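You operate a simulated robot arm through the tools that you are given. There is no shell and no other tool.

You are at the controls of a simulated robot arm. One attempt, no reset.

TASK
Dust the handled board, return bundle No 6 to the wooden rack and cover the rack.
Fine: use the dust pad and put it back; board square on the posts, not turned round, the wooden block on its half next to the tall stacks. Set down upright: dust pad. What is to be rubbed or washed off counts as gone when no trace of it is left.

It is judged by the outcome, as a careful person would: the job done as asked, and still so three seconds after it is handed in. It fails if anything else is knocked over, pushed out of place, dropped, spilled or broken. Lids that push on must go on centred and level and be pressed home; caps that screw on are set level and turned clockwise until they are tight.

THE ROBOT
A 6-joint arm with a two-finger gripper, fixed in place. Base frame: the origin is at the foot of the arm, x ahead of it, y to its left, z up; the work surface is at about z = 0.55. Readings come in m, degrees, newtons and seconds.
Its first joint turns from -166.0 to 166.0 degrees. Payload 3.43 kg.
The tool frame sits at the grasp point between the pads (the TCP): z along the fingers, y along the line on which they close. The tips reach 0.02 m beyond it. The gripper opens to 0.19 m. The gripper's body begins 0.248 m behind the TCP.
Orientation is that of the tool frame in the base frame, as [roll, pitch, yaw] about the fixed x, y, z axes, in that order (R = Rz(yaw) Ry(pitch) Rx(roll)). With the fingers straight down and closing along the base's y, the tool's x points along the base's -x, its y along +y and its z along -z.

THE INTERFACE
- The arm moves only by the tool arm_command. Its argument "plan" is a list of rows, each a list of 7 numbers: the shift along the base's x, y, z in mm, then the turn, a rotation vector about the base's x, y, z in degrees, then the finger opening in mm, from 0 to 190. In form: [[dx, dy, dz, ax, ay, az, grip], ...]. A call has 1 to 20 rows; each row is the pose to reach, as a shift and turn from the pose commanded when the call began. Rows are played at 5 a second. More than 0.05 m and 8.6 degrees between two rows, or a gripper value outside its range, and nothing of the call is played. Where a pose cannot be reached the arm comes as near as it can. A force on the tool above 40 N (or 10 N above the force at the start of the call, whichever is more), or a blocked arm, ends the call early, and 0.2 s more pass. Each finger travels about 0.045 m/s and halts on what it meets, pressing with about 33 N; the grip force reading is that of the motor and also rises with nothing between the fingers. The clock runs only during rows and for 0.2 s after the last one: add rows that repeat a pose to give the fingers time. The reply holds the time, the measured pose of the TCP, the force on the tool along the base axes, the opening and the grip force, in the units named above and with some noise, with the torque about the TCP (base axes, N m) and any sound that the robot's microphone picked up, and new pictures: "pictures" is both (left out), scene, wrist or none.
- Cameras (640 x 400 px; columns grow to the right, rows downward): "scene" is fixed at [0.4023, 0.656, 1.3353]; the picture's right is [-0.84, -0.54, 0.00], its down [-0.35, 0.54, -0.77] and it looks along [0.42, -0.65, -0.64] (base axes); focal length 371 px, centre (320, 200). "wrist" rides on the gripper at [0.07, -0.008, -0.288] in the tool frame; the picture's right is [0.12, 0.99, 0.00], its down [-0.96, 0.12, -0.25] and it looks along [-0.25, 0.03, 0.97] (tool axes); focal length 261 px, centre (320, 200). There is no depth. A picture from a camera that has moved, and an enlarged one, comes with that camera's place and axes in the base frame and with its lens. The place of the scene camera against the robot may be out by one fixed shift of up to 0.018 m in any direction.
- lift_body(by): slides the trunk up (or, below 0, down) by that many m; the arm rides with it, the base frame stays. It gives what a move gives, with no picture.
- inspect(camera, box): a new picture of the part [left, top, right, bottom] of that camera's present view, enlarged. It takes no simulated time.
- finish_job(): hands the job in; it is judged then, once.

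Places have to be worked out from the pictures, the camera data and where the tool is seen. Open the gripper and draw the arm clear of the work before you hand the job in, unless the task says otherwise.

The tools are called after "Call:" as a command line: name --pt "numbers of a row" for each row, then --argument value for the rest, lists and objects as JSON in quotes. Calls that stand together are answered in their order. arm_command: Moves the arm, as the interface text tells. Its arguments: {"type":"object","properties":{"plan":{"type":"array","items":{"type":"array","items":{"type":"number"}}},"pictures":{"type":"string","enum":["both","scene","wrist","none"]}},"required":["plan"]} The other tools are called the same way: lift_body (by) slides the trunk up or down; inspect (camera, box) takes an enlarged picture of a part of a camera's view; finish_job () hands the job in.

At the start:

```text
time: 0.0
tcp_pos: [0.7852, -0.1178, 0.8817]
orientation: [-180.0, -0.1, 180.0]
force: [-0.2, 0.2, 0.1]
moment: [0.01, -0.02, 0.01]
opening: 0.1901
grip_force: 0.0
trunk travel left (down, up): [-0.125, 0.115]
```

scene: 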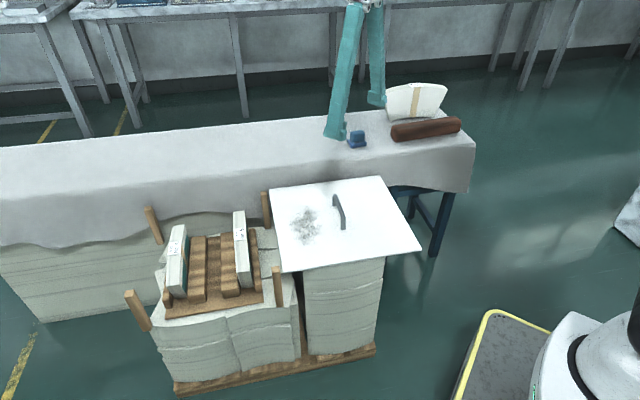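
wrist: 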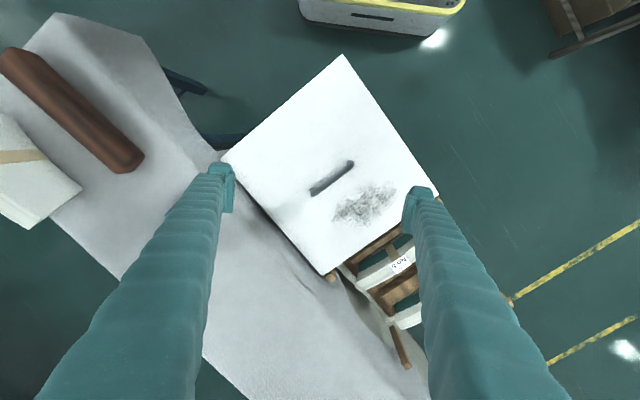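

I start by looking closely at the scene: the board with a handle and dust, the rack with bundles, the dust pad (blue), and the bundle on the cloth table.

Call:
inspect --camera "scene" --box '[100, 160, 300, 400]'

Call:
inspect --camera "scene" --box '[300, 60, 500, 200]'

Call:
inspect --camera "scene" --box '[240, 160, 440, 290]'

Call:
inspect --camera "wrist" --box '[200, 40, 480, 390]'

Call:
inspect --camera "wrist" --box '[0, 0, 240, 260]'

```text
1.67 times, centred on (200, 280) of scene
camera zoom: at [0.4023, 0.656, 1.3353], right [-0.84, -0.54, 0.0], down [-0.35, 0.54, -0.77], along [0.42, -0.65, -0.64], focal length 618 px, centre (520, 67)
```

zoom: 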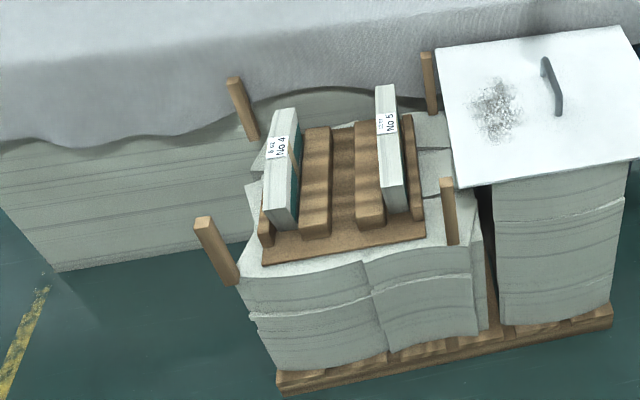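

```text
2.86 times, centred on (400, 130) of scene
camera zoom: at [0.4023, 0.656, 1.3353], right [-0.84, -0.54, 0.0], down [-0.35, 0.54, -0.77], along [0.42, -0.65, -0.64], focal length 1060 px, centre (91, 400)
```

zoom: 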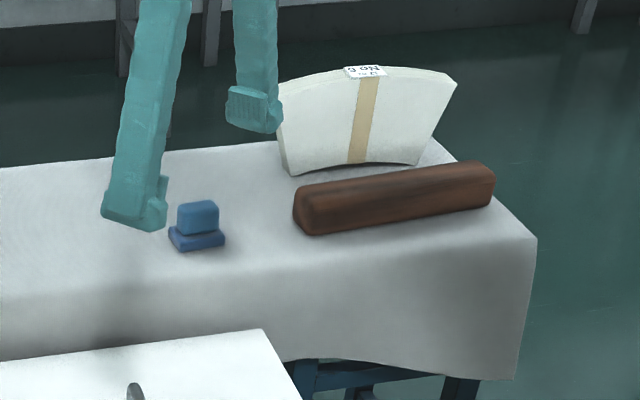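

```text
3.08 times, centred on (340, 225) of scene
camera zoom: at [0.4023, 0.656, 1.3353], right [-0.84, -0.54, 0.0], down [-0.35, 0.54, -0.77], along [0.42, -0.65, -0.64], focal length 1142 px, centre (258, 123)
```

zoom: 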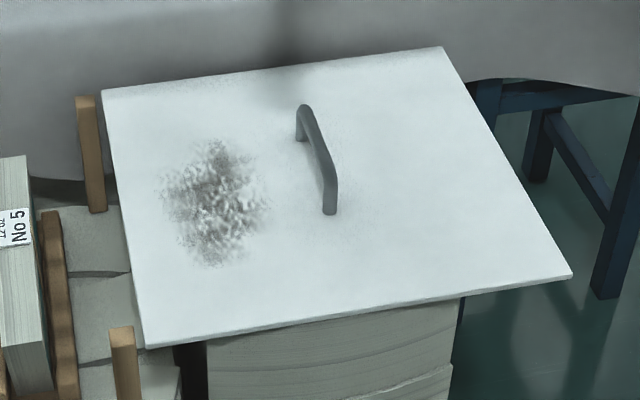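

```text
1.14 times, centred on (340, 215) of wrist
camera zoom: at [0.7133, -0.1269, 1.1702], right [-0.12, 0.99, 0.0], down [0.96, 0.12, 0.25], along [0.25, 0.03, -0.97], focal length 298 px, centre (297, 183)
```

zoom: 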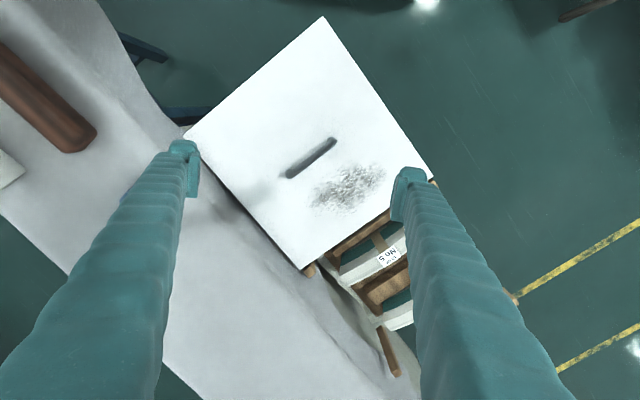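

```text
1.54 times, centred on (120, 130) of wrist
camera zoom: at [0.7133, -0.1269, 1.1702], right [-0.12, 0.99, 0.0], down [0.96, 0.12, 0.25], along [0.25, 0.03, -0.97], focal length 401 px, centre (628, 308)
```

zoom: 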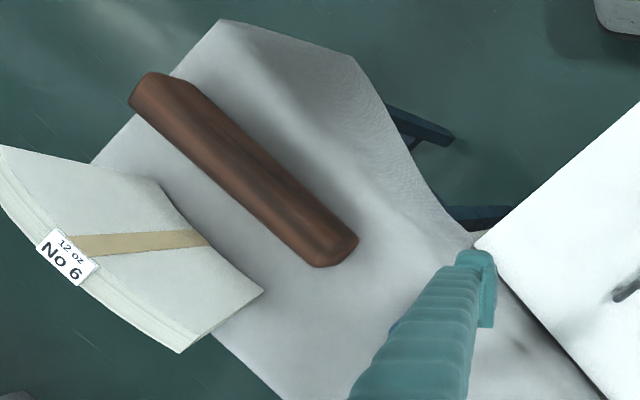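

Triangulating both cameras puts the board top at z≈0.55 and the post tops near 0.56. I take closer views of the rack, the stacks and the items on the cloth.

Call:
inspect --camera "scene" --box '[150, 200, 290, 320]'

Call:
inspect --camera "scene" --box '[0, 180, 220, 330]'

Call:
inspect --camera "scene" --box '[335, 75, 475, 160]'

Call:
inspect --camera "wrist" --box '[320, 200, 480, 390]'

Call:
inspect --camera "scene" --box '[240, 170, 430, 370]'

```text
3.33 times, centred on (220, 260) of scene
camera zoom: at [0.4023, 0.656, 1.3353], right [-0.84, -0.54, 0.0], down [-0.35, 0.54, -0.77], along [0.42, -0.65, -0.64], focal length 1237 px, centre (653, 0)
```

zoom: 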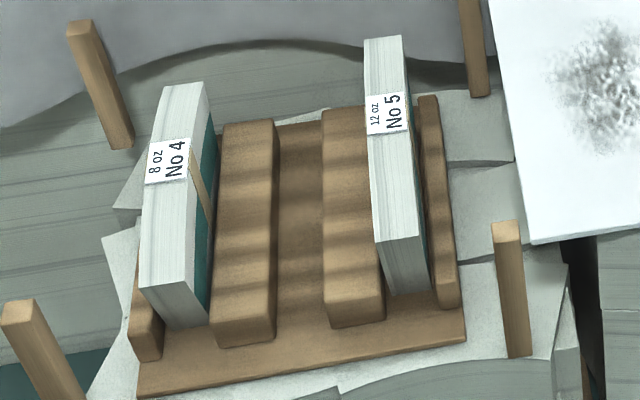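

```text
2.67 times, centred on (110, 255) of scene
camera zoom: at [0.4023, 0.656, 1.3353], right [-0.84, -0.54, 0.0], down [-0.35, 0.54, -0.77], along [0.42, -0.65, -0.64], focal length 990 px, centre (880, 53)
```

zoom: 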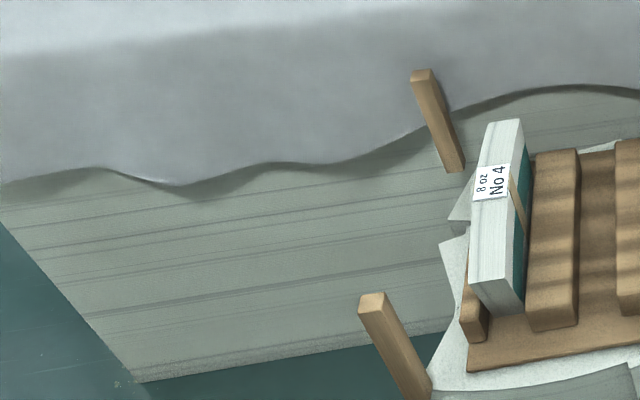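

```text
4.57 times, centred on (405, 118) of scene
camera zoom: at [0.4023, 0.656, 1.3353], right [-0.84, -0.54, 0.0], down [-0.35, 0.54, -0.77], along [0.42, -0.65, -0.64], focal length 1696 px, centre (-69, 577)
```

zoom: 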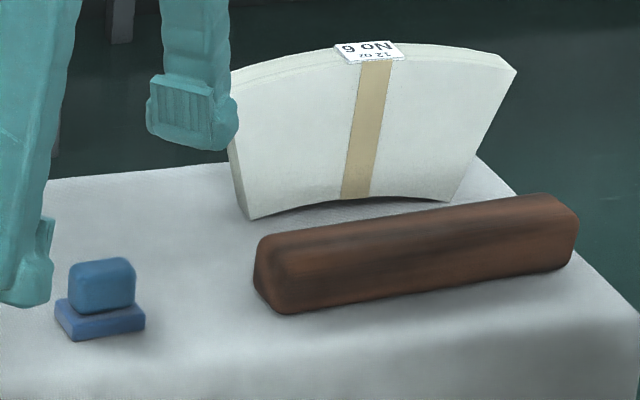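

```text
2.11 times, centred on (400, 295) of wrist
camera zoom: at [0.7133, -0.1269, 1.1702], right [-0.12, 0.99, 0.0], down [0.96, 0.12, 0.25], along [0.25, 0.03, -0.97], focal length 549 px, centre (152, 0)
```

zoom: 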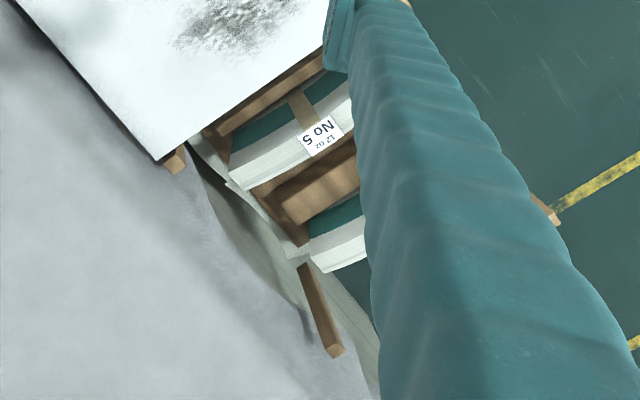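

```text
2.00 times, centred on (335, 270) of scene
camera zoom: at [0.4023, 0.656, 1.3353], right [-0.84, -0.54, 0.0], down [-0.35, 0.54, -0.77], along [0.42, -0.65, -0.64], focal length 742 px, centre (290, 60)
```

zoom: 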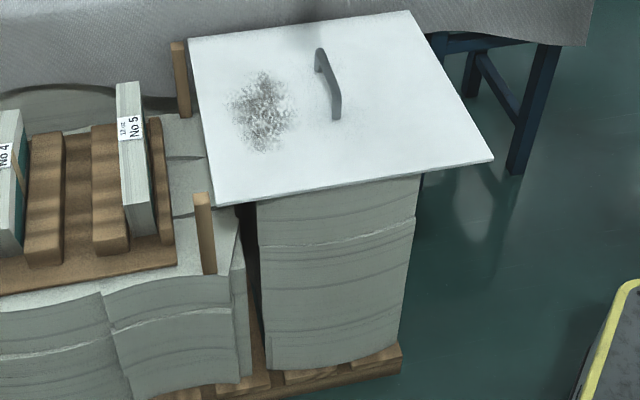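

The rack has three slots with the middle one empty (No 4 and No 5 flank it, labels up, teal face towards the board). I move the arm over towards the cloth table to see the pad, bundle 6 and the block from above.

Call:
arm_command --pt "-25 -45 10 0 0 0 190" --pt "-50 -90 20 0 0 0 190" --pt "-75 -135 30 0 0 0 190" --pt "-100 -180 40 0 0 0 190" --pt "-125 -225 50 0 0 0 190" --pt "-140 -270 60 0 0 0 190" --pt "-150 -315 70 0 0 0 190"

```text
refused: row 1 steps farther than a row can; nothing moved
```

The first step was slightly longer than 50 mm; I resend with smaller steps.

Call:
arm_command --pt "-20 -40 8 0 0 0 190" --pt "-40 -80 16 0 0 0 190" --pt "-60 -120 24 0 0 0 190" --pt "-80 -160 32 0 0 0 190" --pt "-100 -200 40 0 0 0 190" --pt "-120 -240 48 0 0 0 190" --pt "-140 -280 56 0 0 0 190" --pt "-150 -320 60 0 0 0 190"

```text
time: 1.8
tcp_pos: [0.6374, -0.4388, 0.9444]
orientation: [-180.0, 0.0, -179.9]
force: [-0.6, 1.0, 0.0]
moment: [-0.12, 0.02, 0.02]
opening: 0.1901
grip_force: 0.1
trunk travel left (down, up): [-0.125, 0.115]
camera wrist: at [0.5656, -0.4468, 1.2327], right [-0.12, 0.99, 0.0], down [0.96, 0.12, 0.25], along [0.25, 0.03, -0.97], focal length 261 px, centre (320, 200)
```

scene: 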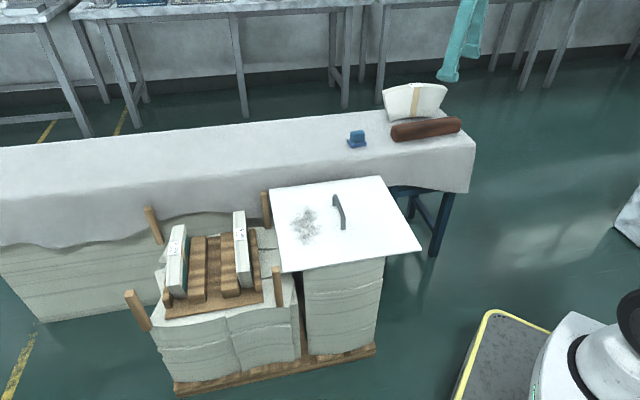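
wrist: 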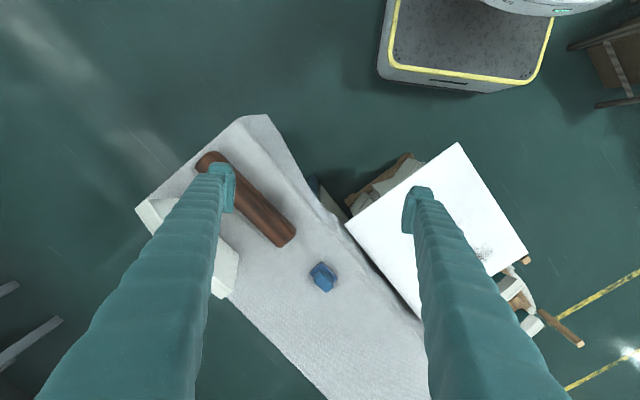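

The pad triangulates to about (0.92, -0.40, 0.64), about 1.0 m out. I test the reach there at a safe height.

Call:
arm_command --pt "40 5 -10 0 0 0 190" --pt "80 10 -20 0 0 0 190" --pt "120 15 -30 0 0 0 190" --pt "160 20 -40 0 0 0 190" --pt "200 25 -50 0 0 0 190" --pt "240 30 -60 0 0 0 190" --pt "280 38 -70 0 0 0 190" --pt "310 38 -80 0 0 0 190"

```text
time: 3.6
tcp_pos: [0.9445, -0.4027, 0.8632]
orientation: [-180.0, 0.0, 180.0]
force: [0.6, -0.2, 0.9]
moment: [0.02, -0.16, 0.01]
opening: 0.19
grip_force: 0.2
trunk travel left (down, up): [-0.125, 0.115]
camera wrist: at [0.8745, -0.4114, 1.1516], right [-0.12, 0.99, 0.0], down [0.96, 0.12, 0.25], along [0.25, 0.03, -0.97], focal length 261 px, centre (320, 200)
```

scene: 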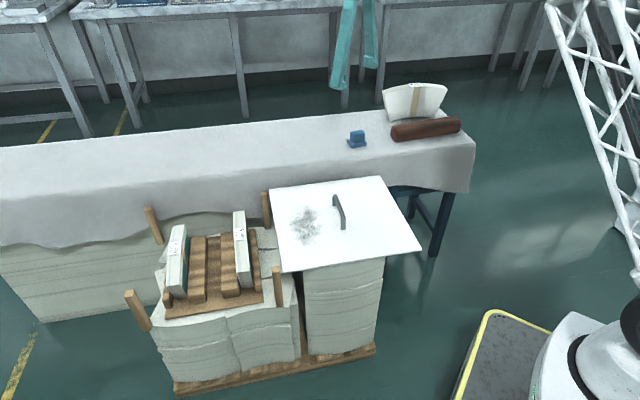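
wrist: 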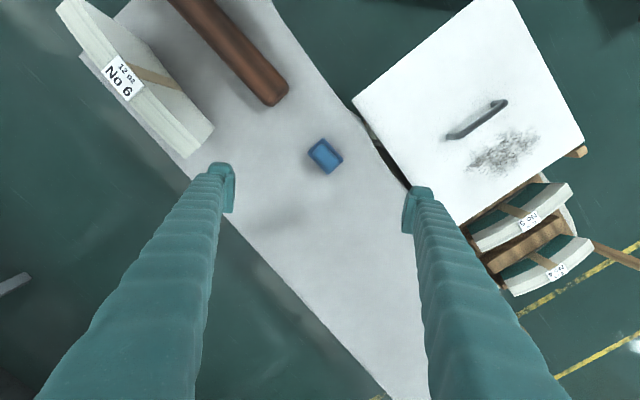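

Reach is fine at 1.03 m radius at this height. I zoom in on this view for precise locations.

Call:
inspect --camera "wrist" --box '[40, 0, 360, 200]'

Call:
inspect --camera "wrist" --box '[340, 0, 640, 300]'

Call:
inspect --camera "wrist" --box '[280, 110, 380, 200]'

Call:
inspect --camera "wrist" --box '[440, 140, 640, 310]'

```text
2.00 times, centred on (200, 100) of wrist
camera zoom: at [0.8745, -0.4114, 1.1516], right [-0.12, 0.99, 0.0], down [0.96, 0.12, 0.25], along [0.25, 0.03, -0.97], focal length 521 px, centre (560, 400)
```

zoom: 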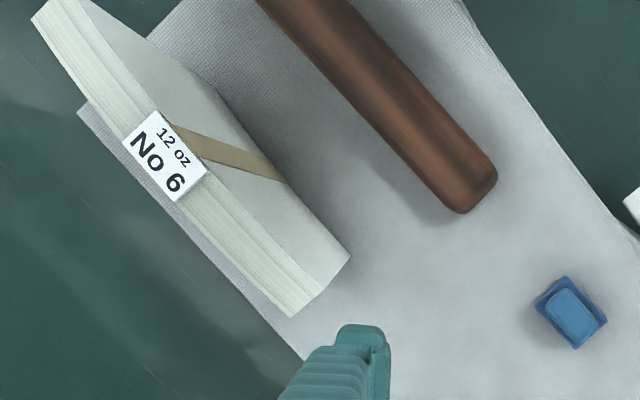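

```text
1.33 times, centred on (490, 150) of wrist
camera zoom: at [0.8745, -0.4114, 1.1516], right [-0.12, 0.99, 0.0], down [0.96, 0.12, 0.25], along [0.25, 0.03, -0.97], focal length 348 px, centre (93, 267)
```

zoom: 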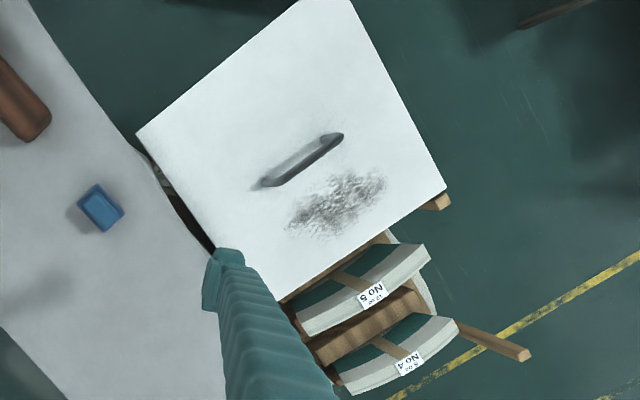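

```text
4.44 times, centred on (330, 155) of wrist
camera zoom: at [0.8745, -0.4114, 1.1516], right [-0.12, 0.99, 0.0], down [0.96, 0.12, 0.25], along [0.25, 0.03, -0.97], focal length 1158 px, centre (276, 400)
```

zoom: 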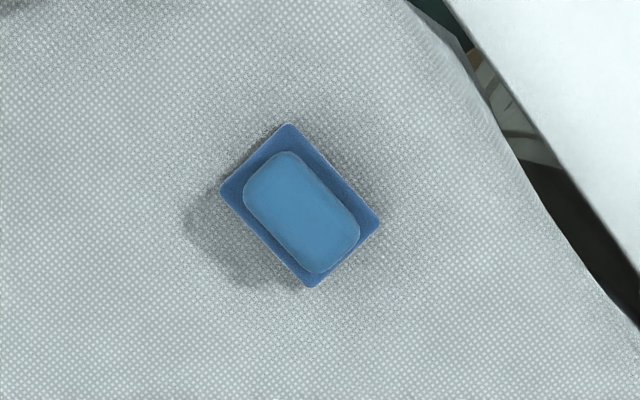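

```text
2.35 times, centred on (540, 225) of wrist
camera zoom: at [0.8745, -0.4114, 1.1516], right [-0.12, 0.99, 0.0], down [0.96, 0.12, 0.25], along [0.25, 0.03, -0.97], focal length 613 px, centre (-198, 141)
```

zoom: 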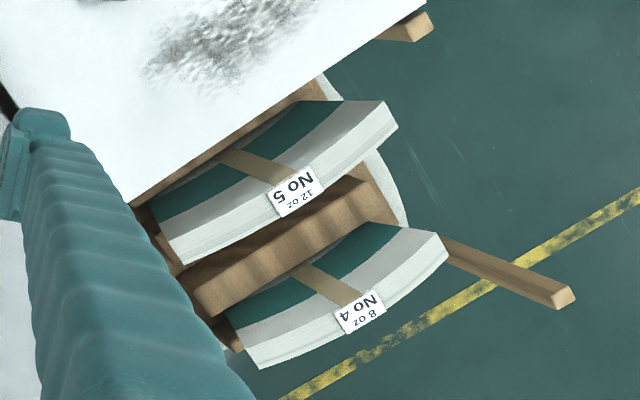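

Pad lies at about (0.92, -0.395) with its long side at ~50° from x. Next I move above the rack and board for a good view of posts, slots and handle.

Call:
arm_command --pt "-5 45 10 0 0 0 190" --pt "-10 90 20 0 0 0 190" --pt "-15 135 30 0 0 0 190" --pt "-20 180 40 0 0 0 190" --pt "-25 225 50 0 0 0 190" --pt "-25 270 55 0 0 0 190" --pt "-25 315 60 0 0 0 190" --pt "-25 360 65 0 0 0 190" --pt "-25 405 70 0 0 0 190" --pt "-25 450 75 0 0 0 190" --pt "-25 495 80 0 0 0 190" --pt "-25 540 85 0 0 0 190" --pt "-25 540 85 0 0 0 190"

```text
time: 6.4
tcp_pos: [0.9203, 0.1419, 0.9445]
orientation: [180.0, 0.0, 179.9]
force: [0.3, -0.2, 0.5]
moment: [0.0, 0.0, -0.01]
opening: 0.1901
grip_force: 0.1
trunk travel left (down, up): [-0.125, 0.115]
camera wrist: at [0.8491, 0.1332, 1.2329], right [-0.12, 0.99, 0.0], down [0.96, 0.12, 0.25], along [0.25, 0.03, -0.97], focal length 261 px, centre (320, 200)
```

scene: 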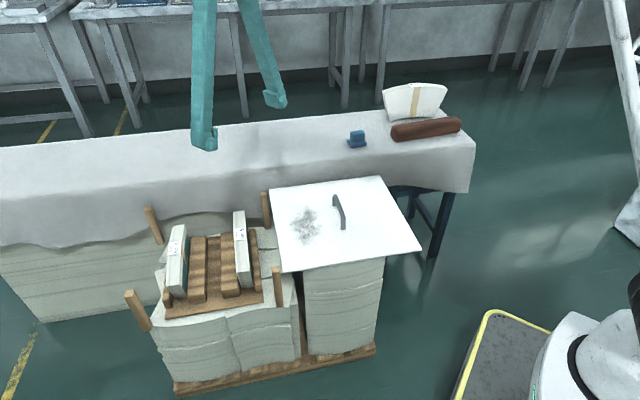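
wrist: 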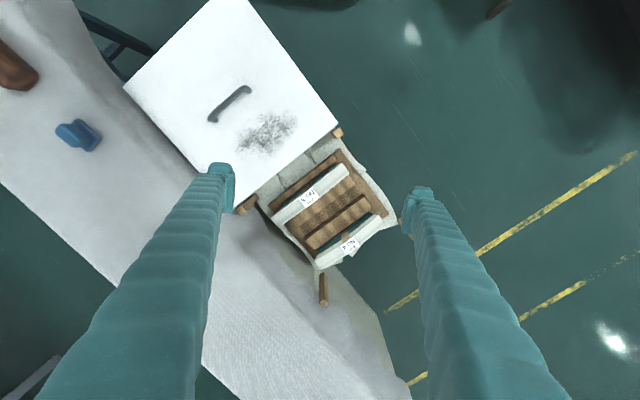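

Good overhead view. I zoom on the rack, posts, board and handle.

Call:
inspect --camera "wrist" --box '[230, 120, 430, 310]'

Call:
inspect --camera "wrist" --box '[110, 0, 350, 220]'

Call:
inspect --camera "wrist" --box '[255, 155, 405, 275]'

Call:
inspect --camera "wrist" --box '[-160, 0, 160, 200]'

```text
2.11 times, centred on (330, 215) of wrist
camera zoom: at [0.8491, 0.1332, 1.2329], right [-0.12, 0.99, 0.0], down [0.96, 0.12, 0.25], along [0.25, 0.03, -0.97], focal length 549 px, centre (299, 168)
```

zoom: 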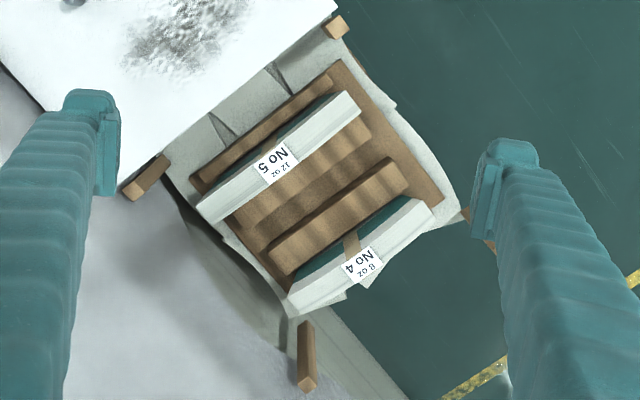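

```text
1.82 times, centred on (230, 110) of wrist
camera zoom: at [0.8491, 0.1332, 1.2329], right [-0.12, 0.99, 0.0], down [0.96, 0.12, 0.25], along [0.25, 0.03, -0.97], focal length 474 px, centre (484, 364)
```

zoom: 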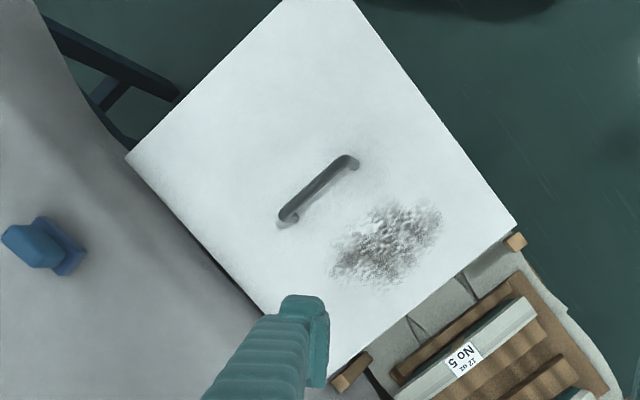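

```text
3.33 times, centred on (330, 215) of wrist
camera zoom: at [0.8491, 0.1332, 1.2329], right [-0.12, 0.99, 0.0], down [0.96, 0.12, 0.25], along [0.25, 0.03, -0.97], focal length 869 px, centre (287, 150)
```

zoom: 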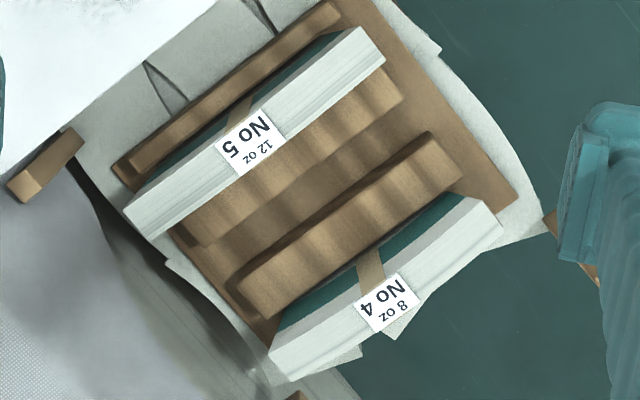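

```text
refused: -160 is not a number from 0 to 640
```

Geometry now: board centre and handle at ≈(0.811, -0.085), board top z≈0.559, rack/post centre ≈(1.087, 0.191), board axes at 45°. That target is 1.10 m out, so I test the reach above it and get a more vertical view of the middle slot.

Call:
arm_command --pt "40 10 -10 0 0 0 190" --pt "80 20 -20 0 0 0 190" --pt "120 30 -30 0 0 0 190" --pt "160 40 -40 0 0 0 190" --pt "170 50 -70 0 0 0 190" --pt "170 50 -110 0 0 0 190" --pt "170 50 -150 0 0 0 190" --pt "170 50 -150 0 0 0 190"

```text
time: 8.2
tcp_pos: [1.0882, 0.1894, 0.7944]
orientation: [-180.0, 0.1, 180.0]
force: [-0.3, -0.6, -0.4]
moment: [-0.01, 0.03, 0.01]
opening: 0.1899
grip_force: 0.1
trunk travel left (down, up): [-0.125, 0.115]
camera wrist: at [1.0167, 0.1812, 1.082], right [-0.12, 0.99, 0.0], down [0.96, 0.12, 0.25], along [0.25, 0.03, -0.97], focal length 261 px, centre (320, 200)
```

scene: 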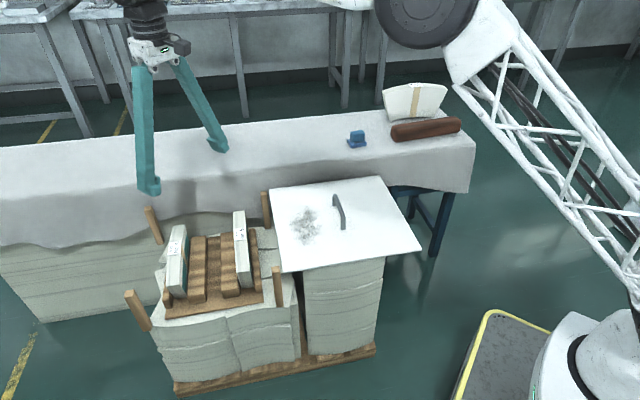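
wrist: 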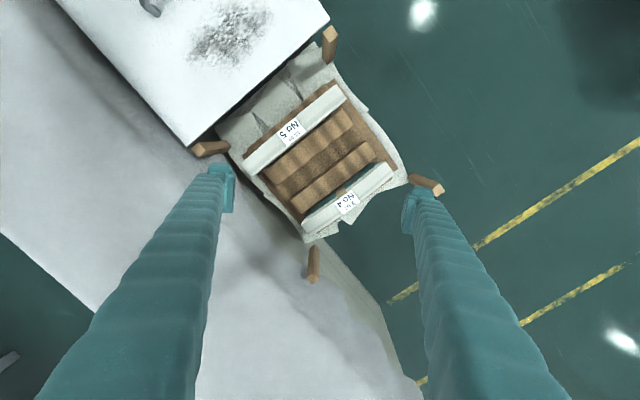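

Reached at z=0.79. I zoom for slot and post details, then test going lower.

Call:
inspect --camera "wrist" --box '[230, 70, 410, 250]'

Call:
inspect --camera "wrist" --box '[180, 0, 460, 290]'

Call:
arm_command --pt "0 0 -40 0 0 0 190" --pt "0 0 -80 0 0 0 190" --pt "0 0 -110 0 0 0 190" --pt "0 0 -140 0 0 0 190" --pt "0 0 -140 0 0 0 190"

```text
2.22 times, centred on (320, 160) of wrist
camera zoom: at [1.0167, 0.1812, 1.082], right [-0.12, 0.99, 0.0], down [0.96, 0.12, 0.25], along [0.25, 0.03, -0.97], focal length 579 px, centre (320, 289)
```

zoom: 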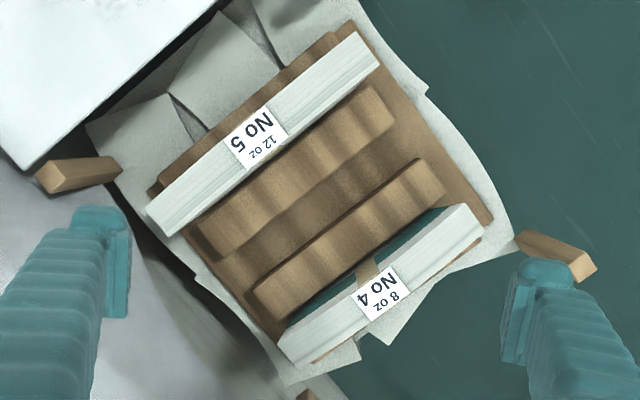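

```text
1.38 times, centred on (320, 145) of wrist
camera zoom: at [1.0167, 0.1812, 1.082], right [-0.12, 0.99, 0.0], down [0.96, 0.12, 0.25], along [0.25, 0.03, -0.97], focal length 360 px, centre (320, 276)
```

zoom: 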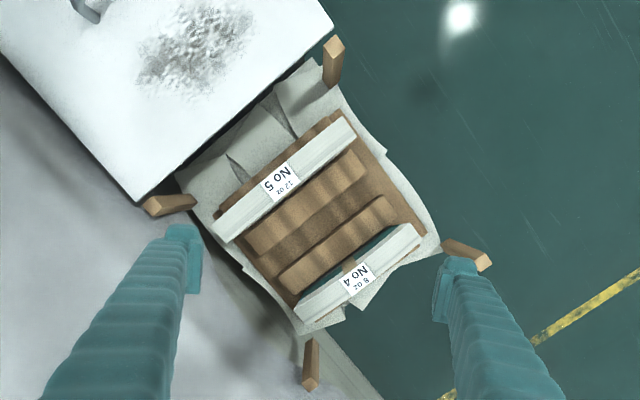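

```text
time: 9.4
tcp_pos: [1.0895, 0.1887, 0.6563]
orientation: [179.9, 0.0, -179.9]
force: [-0.2, 0.3, 0.6]
moment: [-0.04, 0.01, 0.01]
opening: 0.19
grip_force: 0.1
trunk travel left (down, up): [-0.125, 0.115]
camera wrist: at [1.019, 0.1812, 0.945], right [-0.12, 0.99, 0.0], down [0.96, 0.12, 0.25], along [0.25, 0.03, -0.97], focal length 261 px, centre (320, 200)
```

scene: 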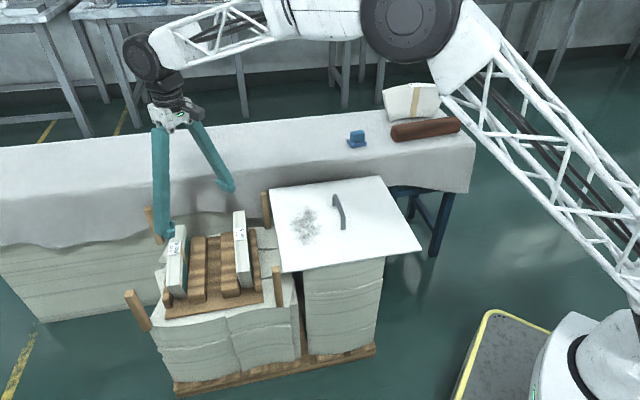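
wrist: 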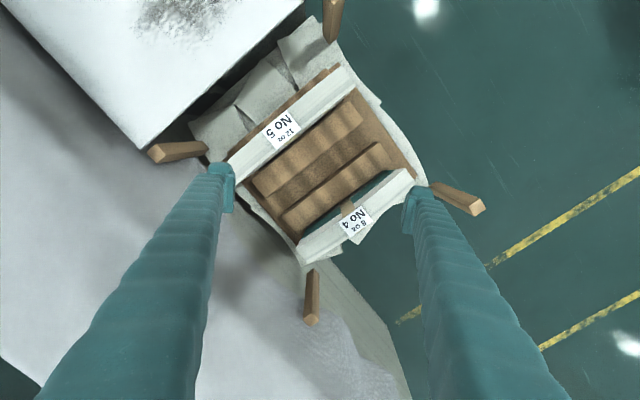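

Even z=0.656 at 1.10 m works, so reach isn't a problem. Now for the dusting: rise, swing to the pad and yaw +50° so the fingers close across the pad's short side.

Call:
arm_command --pt "0 0 45 0 0 0 190" --pt "0 0 90 0 0 0 190" --pt "0 0 135 0 0 0 190" --pt "0 0 180 0 0 0 190" --pt "-13 -45 180 0 0 4 170" --pt "-26 -90 180 0 0 8 150" --pt "-39 -135 180 0 0 12 130" --pt "-52 -180 180 0 0 16 110" --pt "-65 -225 180 0 0 20 100" --pt "-78 -270 180 0 0 24 90" --pt "-91 -315 180 0 0 28 90" --pt "-104 -360 180 0 0 32 90" --pt "-117 -405 180 0 0 36 90" --pt "-130 -450 180 0 0 40 90" --pt "-143 -495 180 0 0 44 90" --pt "-156 -540 180 0 0 48 90" --pt "-169 -584 180 0 0 50 90" --pt "-169 -584 160 0 0 50 90" --pt "-169 -584 140 0 0 50 90" --pt "-169 -584 140 0 0 50 90"

```text
time: 13.6
tcp_pos: [0.9223, -0.3959, 0.7975]
orientation: [-180.0, -0.1, -129.9]
force: [0.4, -0.4, 0.3]
moment: [0.0, -0.02, 0.01]
opening: 0.09
grip_force: 0.1
trunk travel left (down, up): [-0.125, 0.115]
camera wrist: at [0.883, -0.4559, 1.0858], right [-0.84, 0.55, 0.0], down [0.53, 0.81, 0.25], along [0.14, 0.21, -0.97], focal length 261 px, centre (320, 200)
```

scene: 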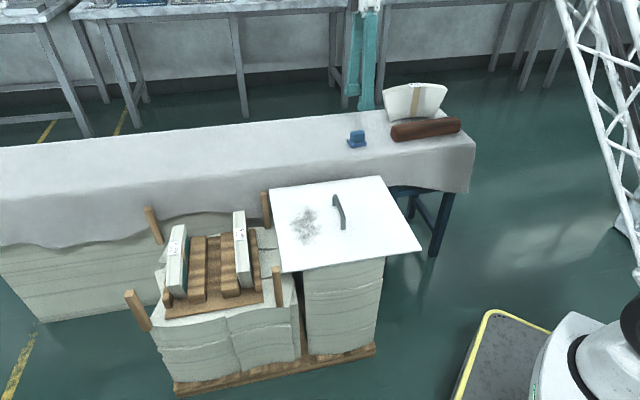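
wrist: 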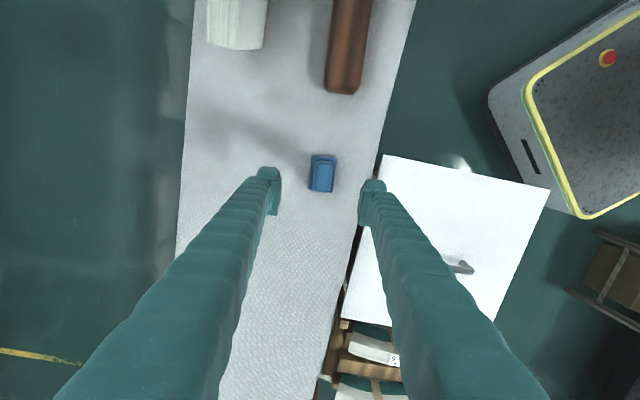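

Call:
inspect --camera "wrist" --box '[260, 130, 390, 230]'

Call:
inspect --camera "scene" --box '[330, 110, 390, 160]'

```text
4.00 times, centred on (325, 180) of wrist
camera zoom: at [0.883, -0.4559, 1.0858], right [-0.84, 0.55, 0.0], down [0.53, 0.81, 0.25], along [0.14, 0.21, -0.97], focal length 1043 px, centre (300, 280)
```

zoom: 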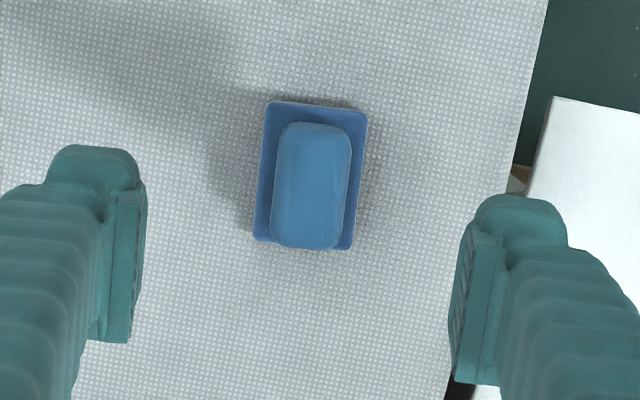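

```text
8.00 times, centred on (360, 135) of scene
camera zoom: at [0.4023, 0.656, 1.3353], right [-0.84, -0.54, 0.0], down [-0.35, 0.54, -0.77], along [0.42, -0.65, -0.64], focal length 2968 px, centre (0, 720)
```

zoom: 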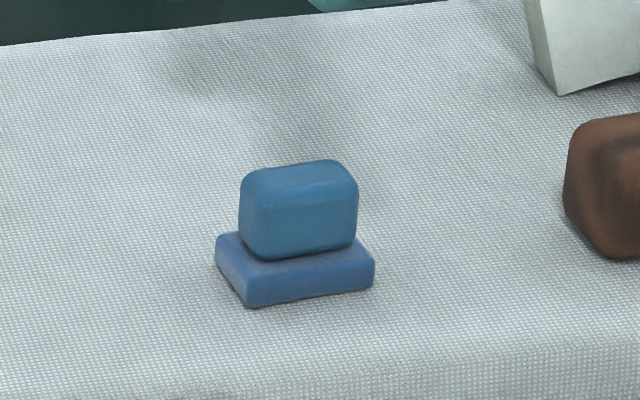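

The pad centre refines to (0.917, -0.394), and yaw matches it. I align over it, descend with the fingers straddling it and feel for the cloth surface in small steps.

Call:
arm_command --pt "-5 1.6 -40 0 0 0 90" --pt "-5 1.6 -80 0 0 0 90" --pt "-5 1.6 -110 0 0 0 90" --pt "-5 1.6 -130 0 0 0 90" --pt "-5 1.6 -140 0 0 0 90" --pt "-5 1.6 -140 0 0 0 90"

Call:
inspect --camera "scene" --box '[310, 80, 410, 170]'

```text
time: 15.0
tcp_pos: [0.9146, -0.3926, 0.6579]
orientation: [-180.0, 0.0, -129.9]
force: [-0.4, 0.4, -0.7]
moment: [0.01, 0.02, -0.01]
opening: 0.0903
grip_force: 0.1
trunk travel left (down, up): [-0.125, 0.115]
camera wrist: at [0.8757, -0.4527, 0.9454], right [-0.84, 0.55, 0.0], down [0.53, 0.81, 0.25], along [0.14, 0.21, -0.97], focal length 261 px, centre (320, 200)
```

scene: 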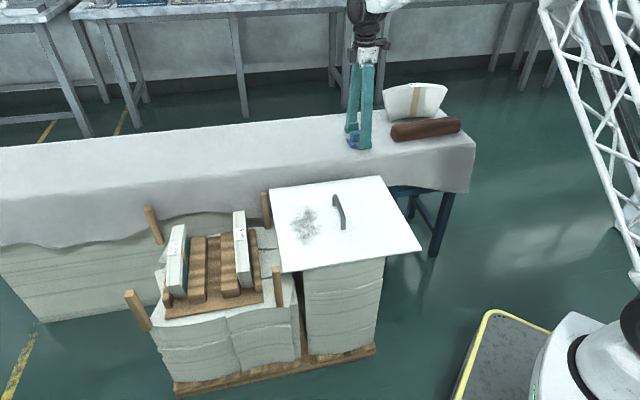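
wrist: 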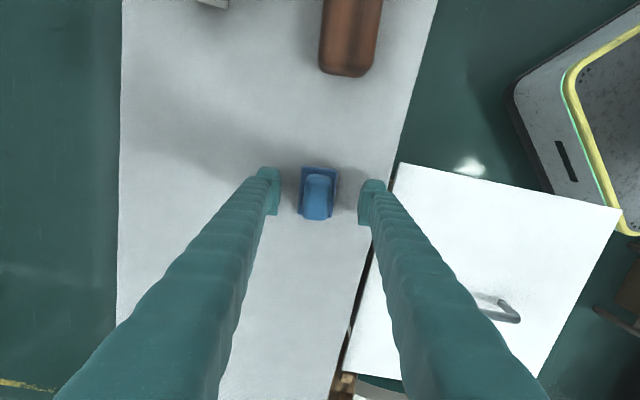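

```text
4.44 times, centred on (360, 125) of scene
camera zoom: at [0.4023, 0.656, 1.3353], right [-0.84, -0.54, 0.0], down [-0.35, 0.54, -0.77], along [0.42, -0.65, -0.64], focal length 1649 px, centre (142, 533)
```

zoom: 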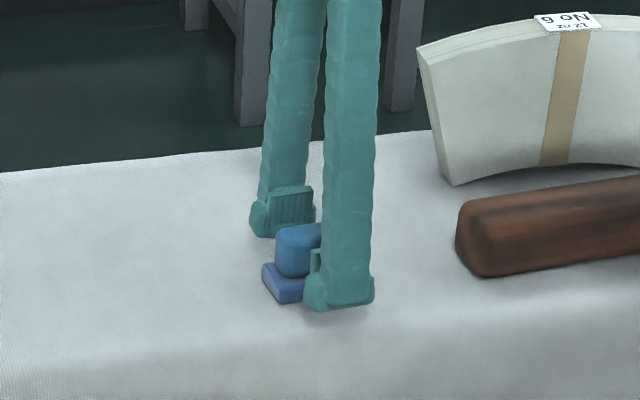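

Tips are near z≈0.638, just off the cloth. I check the alignment in a close-up before descending.

Call:
inspect --camera "wrist" --box '[260, 140, 390, 240]'

Call:
arm_command --pt "1.5 -1 -3 0 0 0 90" --pt "1.5 -1 -6 0 0 0 90" --pt "1.5 -1 -9 0 0 0 90" --pt "1.5 -1 -12 0 0 0 90" --pt "1.5 -1 -15 0 0 0 90" --pt "1.5 -1 -18 0 0 0 90" --pt "1.5 -1 -21 0 0 0 90" --pictures "none"

```text
4.00 times, centred on (325, 190) of wrist
camera zoom: at [0.8757, -0.4527, 0.9454], right [-0.84, 0.55, 0.0], down [0.53, 0.81, 0.25], along [0.14, 0.21, -0.97], focal length 1043 px, centre (300, 240)
```

zoom: 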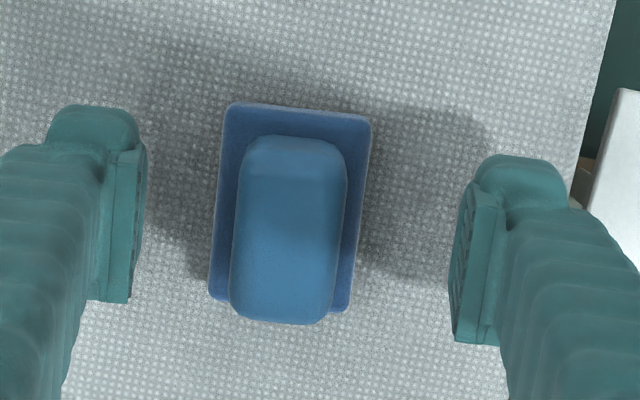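

```text
time: 16.6
tcp_pos: [0.9171, -0.3948, 0.6383]
orientation: [-179.9, 0.0, -130.0]
force: [-1.6, -1.5, 24.3]
moment: [0.88, 1.07, 0.14]
opening: 0.0913
grip_force: 1.6
trunk travel left (down, up): [-0.125, 0.115]
```

The cloth is at z≈0.618. I raise to TCP z≈0.657 (mid-knob) and close on the knob.

Call:
arm_command --pt "0 0 10 0 0 0 90" --pt "0 0 19 0 0 0 90" --pt "0 0 19 0 0 0 60" --pt "0 0 19 0 0 0 30" --pt "0 0 19 0 0 0 10" --pt "0 0 19 0 0 0 10" --pt "0 0 19 0 0 0 10" --pt "0 0 19 0 0 0 10" --pt "0 0 19 0 0 0 10"

Call:
inspect --camera "wrist" --box '[260, 140, 390, 240]'

```text
time: 18.6
tcp_pos: [0.9188, -0.3936, 0.6545]
orientation: [180.0, 0.0, -130.1]
force: [1.8, -1.4, 8.1]
moment: [0.01, -0.02, -0.02]
opening: 0.0283
grip_force: 32.7
trunk travel left (down, up): [-0.125, 0.115]
camera wrist: at [0.8788, -0.4534, 0.9434], right [-0.84, 0.55, 0.0], down [0.53, 0.81, 0.25], along [0.14, 0.21, -0.97], focal length 261 px, centre (320, 200)
```

scene: 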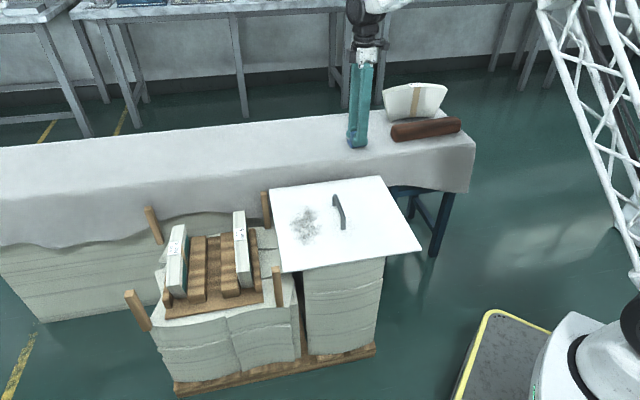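
wrist: 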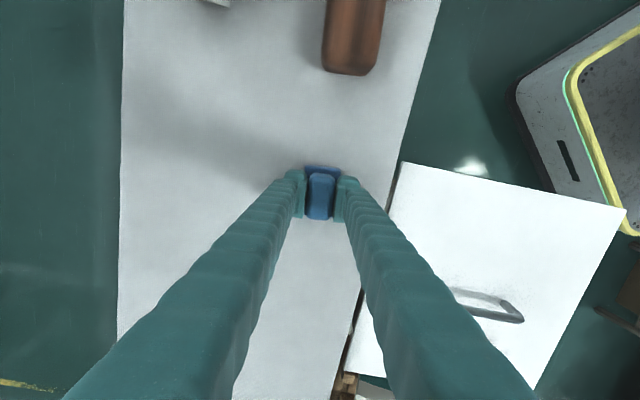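

```text
4.00 times, centred on (325, 190) of wrist
camera zoom: at [0.8788, -0.4534, 0.9434], right [-0.84, 0.55, 0.0], down [0.53, 0.81, 0.25], along [0.14, 0.21, -0.97], focal length 1043 px, centre (300, 240)
```

zoom: 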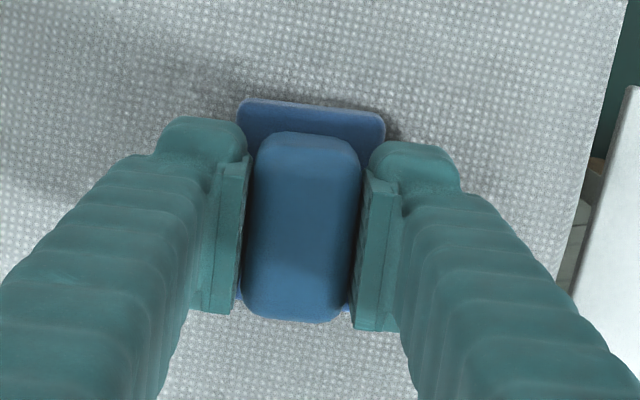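

The pad is gripped (opening 28 mm); its underside is ~36 mm below the TCP. I lift it and carry it over the dusty area, turning -5° to align with the board.

Call:
arm_command --pt "0 0 20 0 0 0 10" --pt "0 0 50 0 0 0 10" --pt "0 0 85 0 0 0 10" --pt "-5 45 85 0 0 0 10" --pt "-10 92 85 0 0 0 10" --pt "-15 139 85 0 0 -1 10" --pt "-20 186 85 0 0 -2 10" --pt "-25 233 85 0 0 -3 10" --pt "-30 280 85 0 0 -4 10" --pt "-34 327 85 0 0 -5 10" --pt "-37 372 85 0 0 -5 10" --pt "-37 379 60 0 0 -5 10" --pt "-37 379 20 0 0 -5 10" --pt "-37 379 -20 0 0 -5 10" --pt "-37 379 -40 0 0 -5 10" --pt "-37 379 -40 0 0 -5 10"

Call:
inspect --camera "wrist" --box '[200, 80, 480, 280]'

Call:
inspect --camera "scene" --box '[250, 150, 430, 290]'

```text
time: 22.0
tcp_pos: [0.8811, -0.0135, 0.6158]
orientation: [179.9, 0.0, -134.9]
force: [-0.1, 1.1, -0.5]
moment: [-0.02, -0.01, -0.01]
opening: 0.0284
grip_force: 33.1
trunk travel left (down, up): [-0.125, 0.115]
camera wrist: at [0.8361, -0.0692, 0.9037], right [-0.79, 0.62, 0.0], down [0.6, 0.76, 0.25], along [0.15, 0.19, -0.97], focal length 261 px, centre (320, 200)
```

scene: 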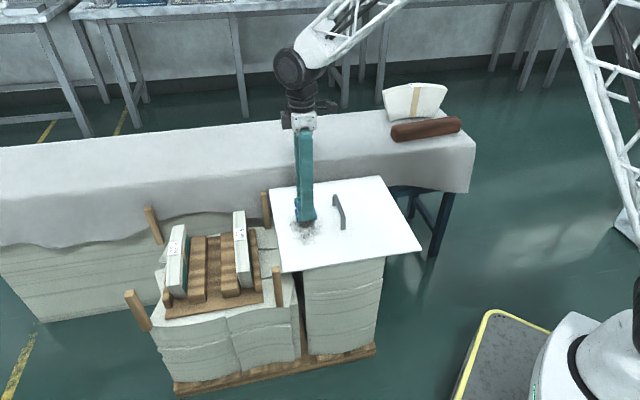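
wrist: 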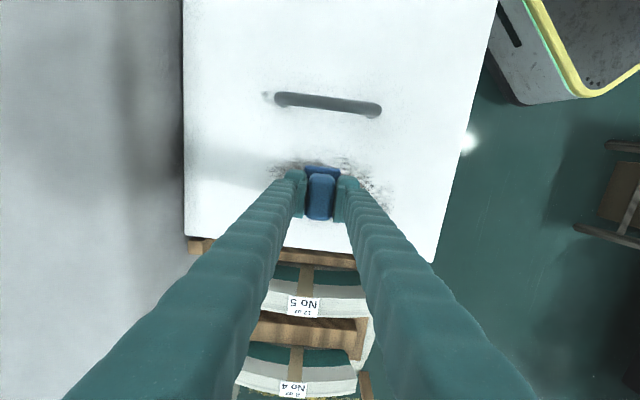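

```text
2.00 times, centred on (340, 180) of wrist
camera zoom: at [0.8361, -0.0692, 0.9037], right [-0.79, 0.62, 0.0], down [0.6, 0.76, 0.25], along [0.15, 0.19, -0.97], focal length 521 px, centre (280, 240)
```

zoom: 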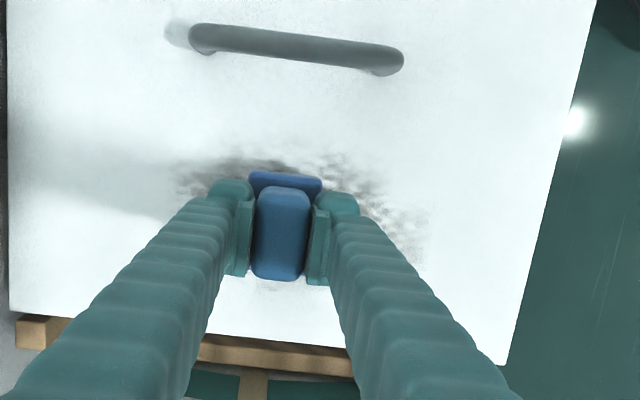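

```text
2.86 times, centred on (340, 220) of scene
camera zoom: at [0.4023, 0.656, 1.3353], right [-0.84, -0.54, 0.0], down [-0.35, 0.54, -0.77], along [0.42, -0.65, -0.64], focal length 1060 px, centre (263, 143)
```

zoom: 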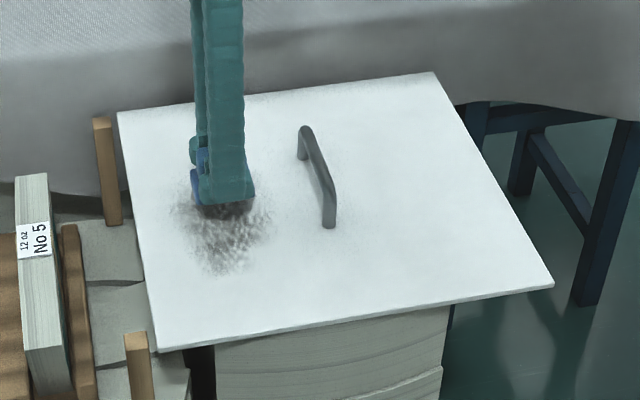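

The pad hovers over the dust. I lower it slowly to find contact with the board.

Call:
arm_command --pt "0 0 -8 0 0 0 10" --pt "0 0 -14 0 0 0 10" --pt "0 0 -17 0 0 0 10" --pt "0 0 -18 0 0 0 10" --pt "0 0 -18 0 0 0 10" --pictures "none"

```text
time: 23.2
tcp_pos: [0.8801, -0.0138, 0.5971]
orientation: [-180.0, 0.0, -135.0]
force: [0.2, 0.0, -0.6]
moment: [0.01, -0.02, -0.05]
opening: 0.0287
grip_force: 32.7
trunk travel left (down, up): [-0.125, 0.115]
```

Call:
arm_command --pt "0 0 -1 0 0 0 10" --pt "0 0 -2 0 0 0 10" --pt "0 0 -3 0 0 0 10" --pt "0 0 -3 0 0 0 10" --pictures "none"

```text
time: 24.2
tcp_pos: [0.8805, -0.0146, 0.5937]
orientation: [180.0, 0.0, -134.9]
force: [0.4, -0.4, -0.6]
moment: [0.02, 0.01, -0.01]
opening: 0.0285
grip_force: 33.0
trunk travel left (down, up): [-0.125, 0.115]
```

No contact yet at TCP z 0.5937; I continue in 1 mm steps.

Call:
arm_command --pt "0 0 -1 0 0 0 10" --pt "0 0 -2 0 0 0 10" --pt "0 0 -3 0 0 0 10" --pt "0 0 -3 0 0 0 10" --pictures "none"

```text
time: 25.2
tcp_pos: [0.8791, -0.0147, 0.5936]
orientation: [-179.9, 0.1, -135.0]
force: [-2.7, 0.3, 32.2]
moment: [-0.16, 0.26, -0.02]
opening: 0.0287
grip_force: 32.8
trunk travel left (down, up): [-0.125, 0.115]
```

Contact at TCP z≈0.5935 with about 10 N/mm stiffness. I ease up to a light press and make a first stroke along the board's short direction.

Call:
arm_command --pt "0 0 2 0 0 0 10" --pt "-15 15 2 0 0 0 10" --pt "-30 30 2 0 0 0 10" --pt "-45 45 2 0 0 0 10" --pt "-60 60 2 0 0 0 10" --pt "-75 75 2 0 0 0 10" --pt "-88 88 2 0 0 0 10"

Call:
inspect --camera "scene" --box '[250, 150, 430, 290]'

```text
time: 26.8
tcp_pos: [0.7907, 0.0764, 0.5923]
orientation: [-179.9, 0.1, -135.1]
force: [4.7, -5.7, 35.4]
moment: [-0.14, 0.03, 0.07]
opening: 0.0287
grip_force: 32.4
trunk travel left (down, up): [-0.125, 0.115]
camera wrist: at [0.7464, 0.0192, 0.881], right [-0.79, 0.62, 0.0], down [0.6, 0.76, 0.25], along [0.15, 0.2, -0.97], focal length 261 px, centre (320, 200)
```

scene: 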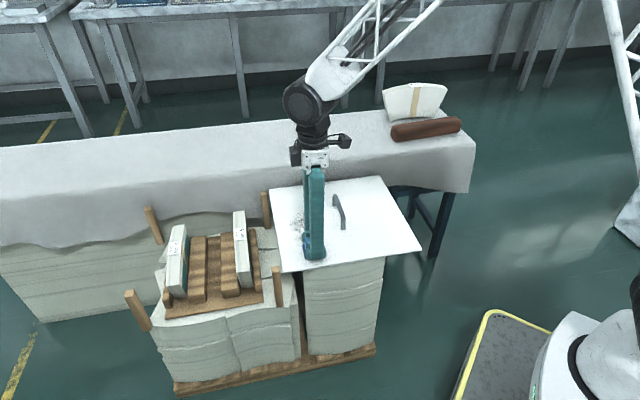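
wrist: 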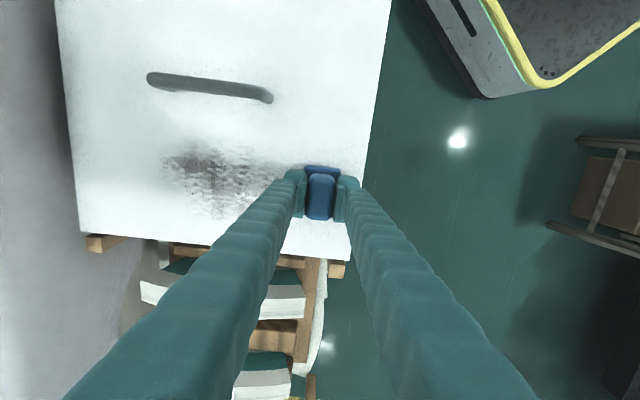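

```text
2.86 times, centred on (340, 220) of scene
camera zoom: at [0.4023, 0.656, 1.3353], right [-0.84, -0.54, 0.0], down [-0.35, 0.54, -0.77], along [0.42, -0.65, -0.64], focal length 1060 px, centre (263, 143)
```

zoom: 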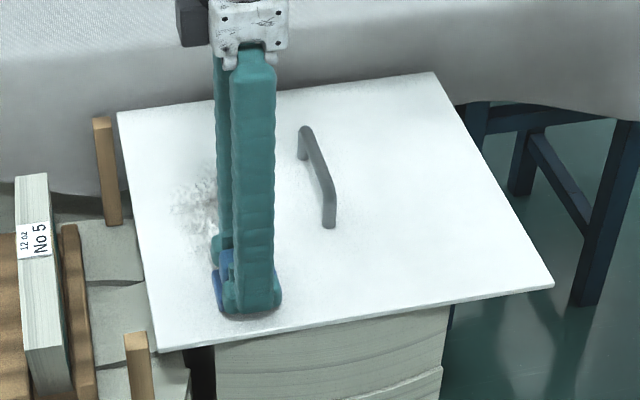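

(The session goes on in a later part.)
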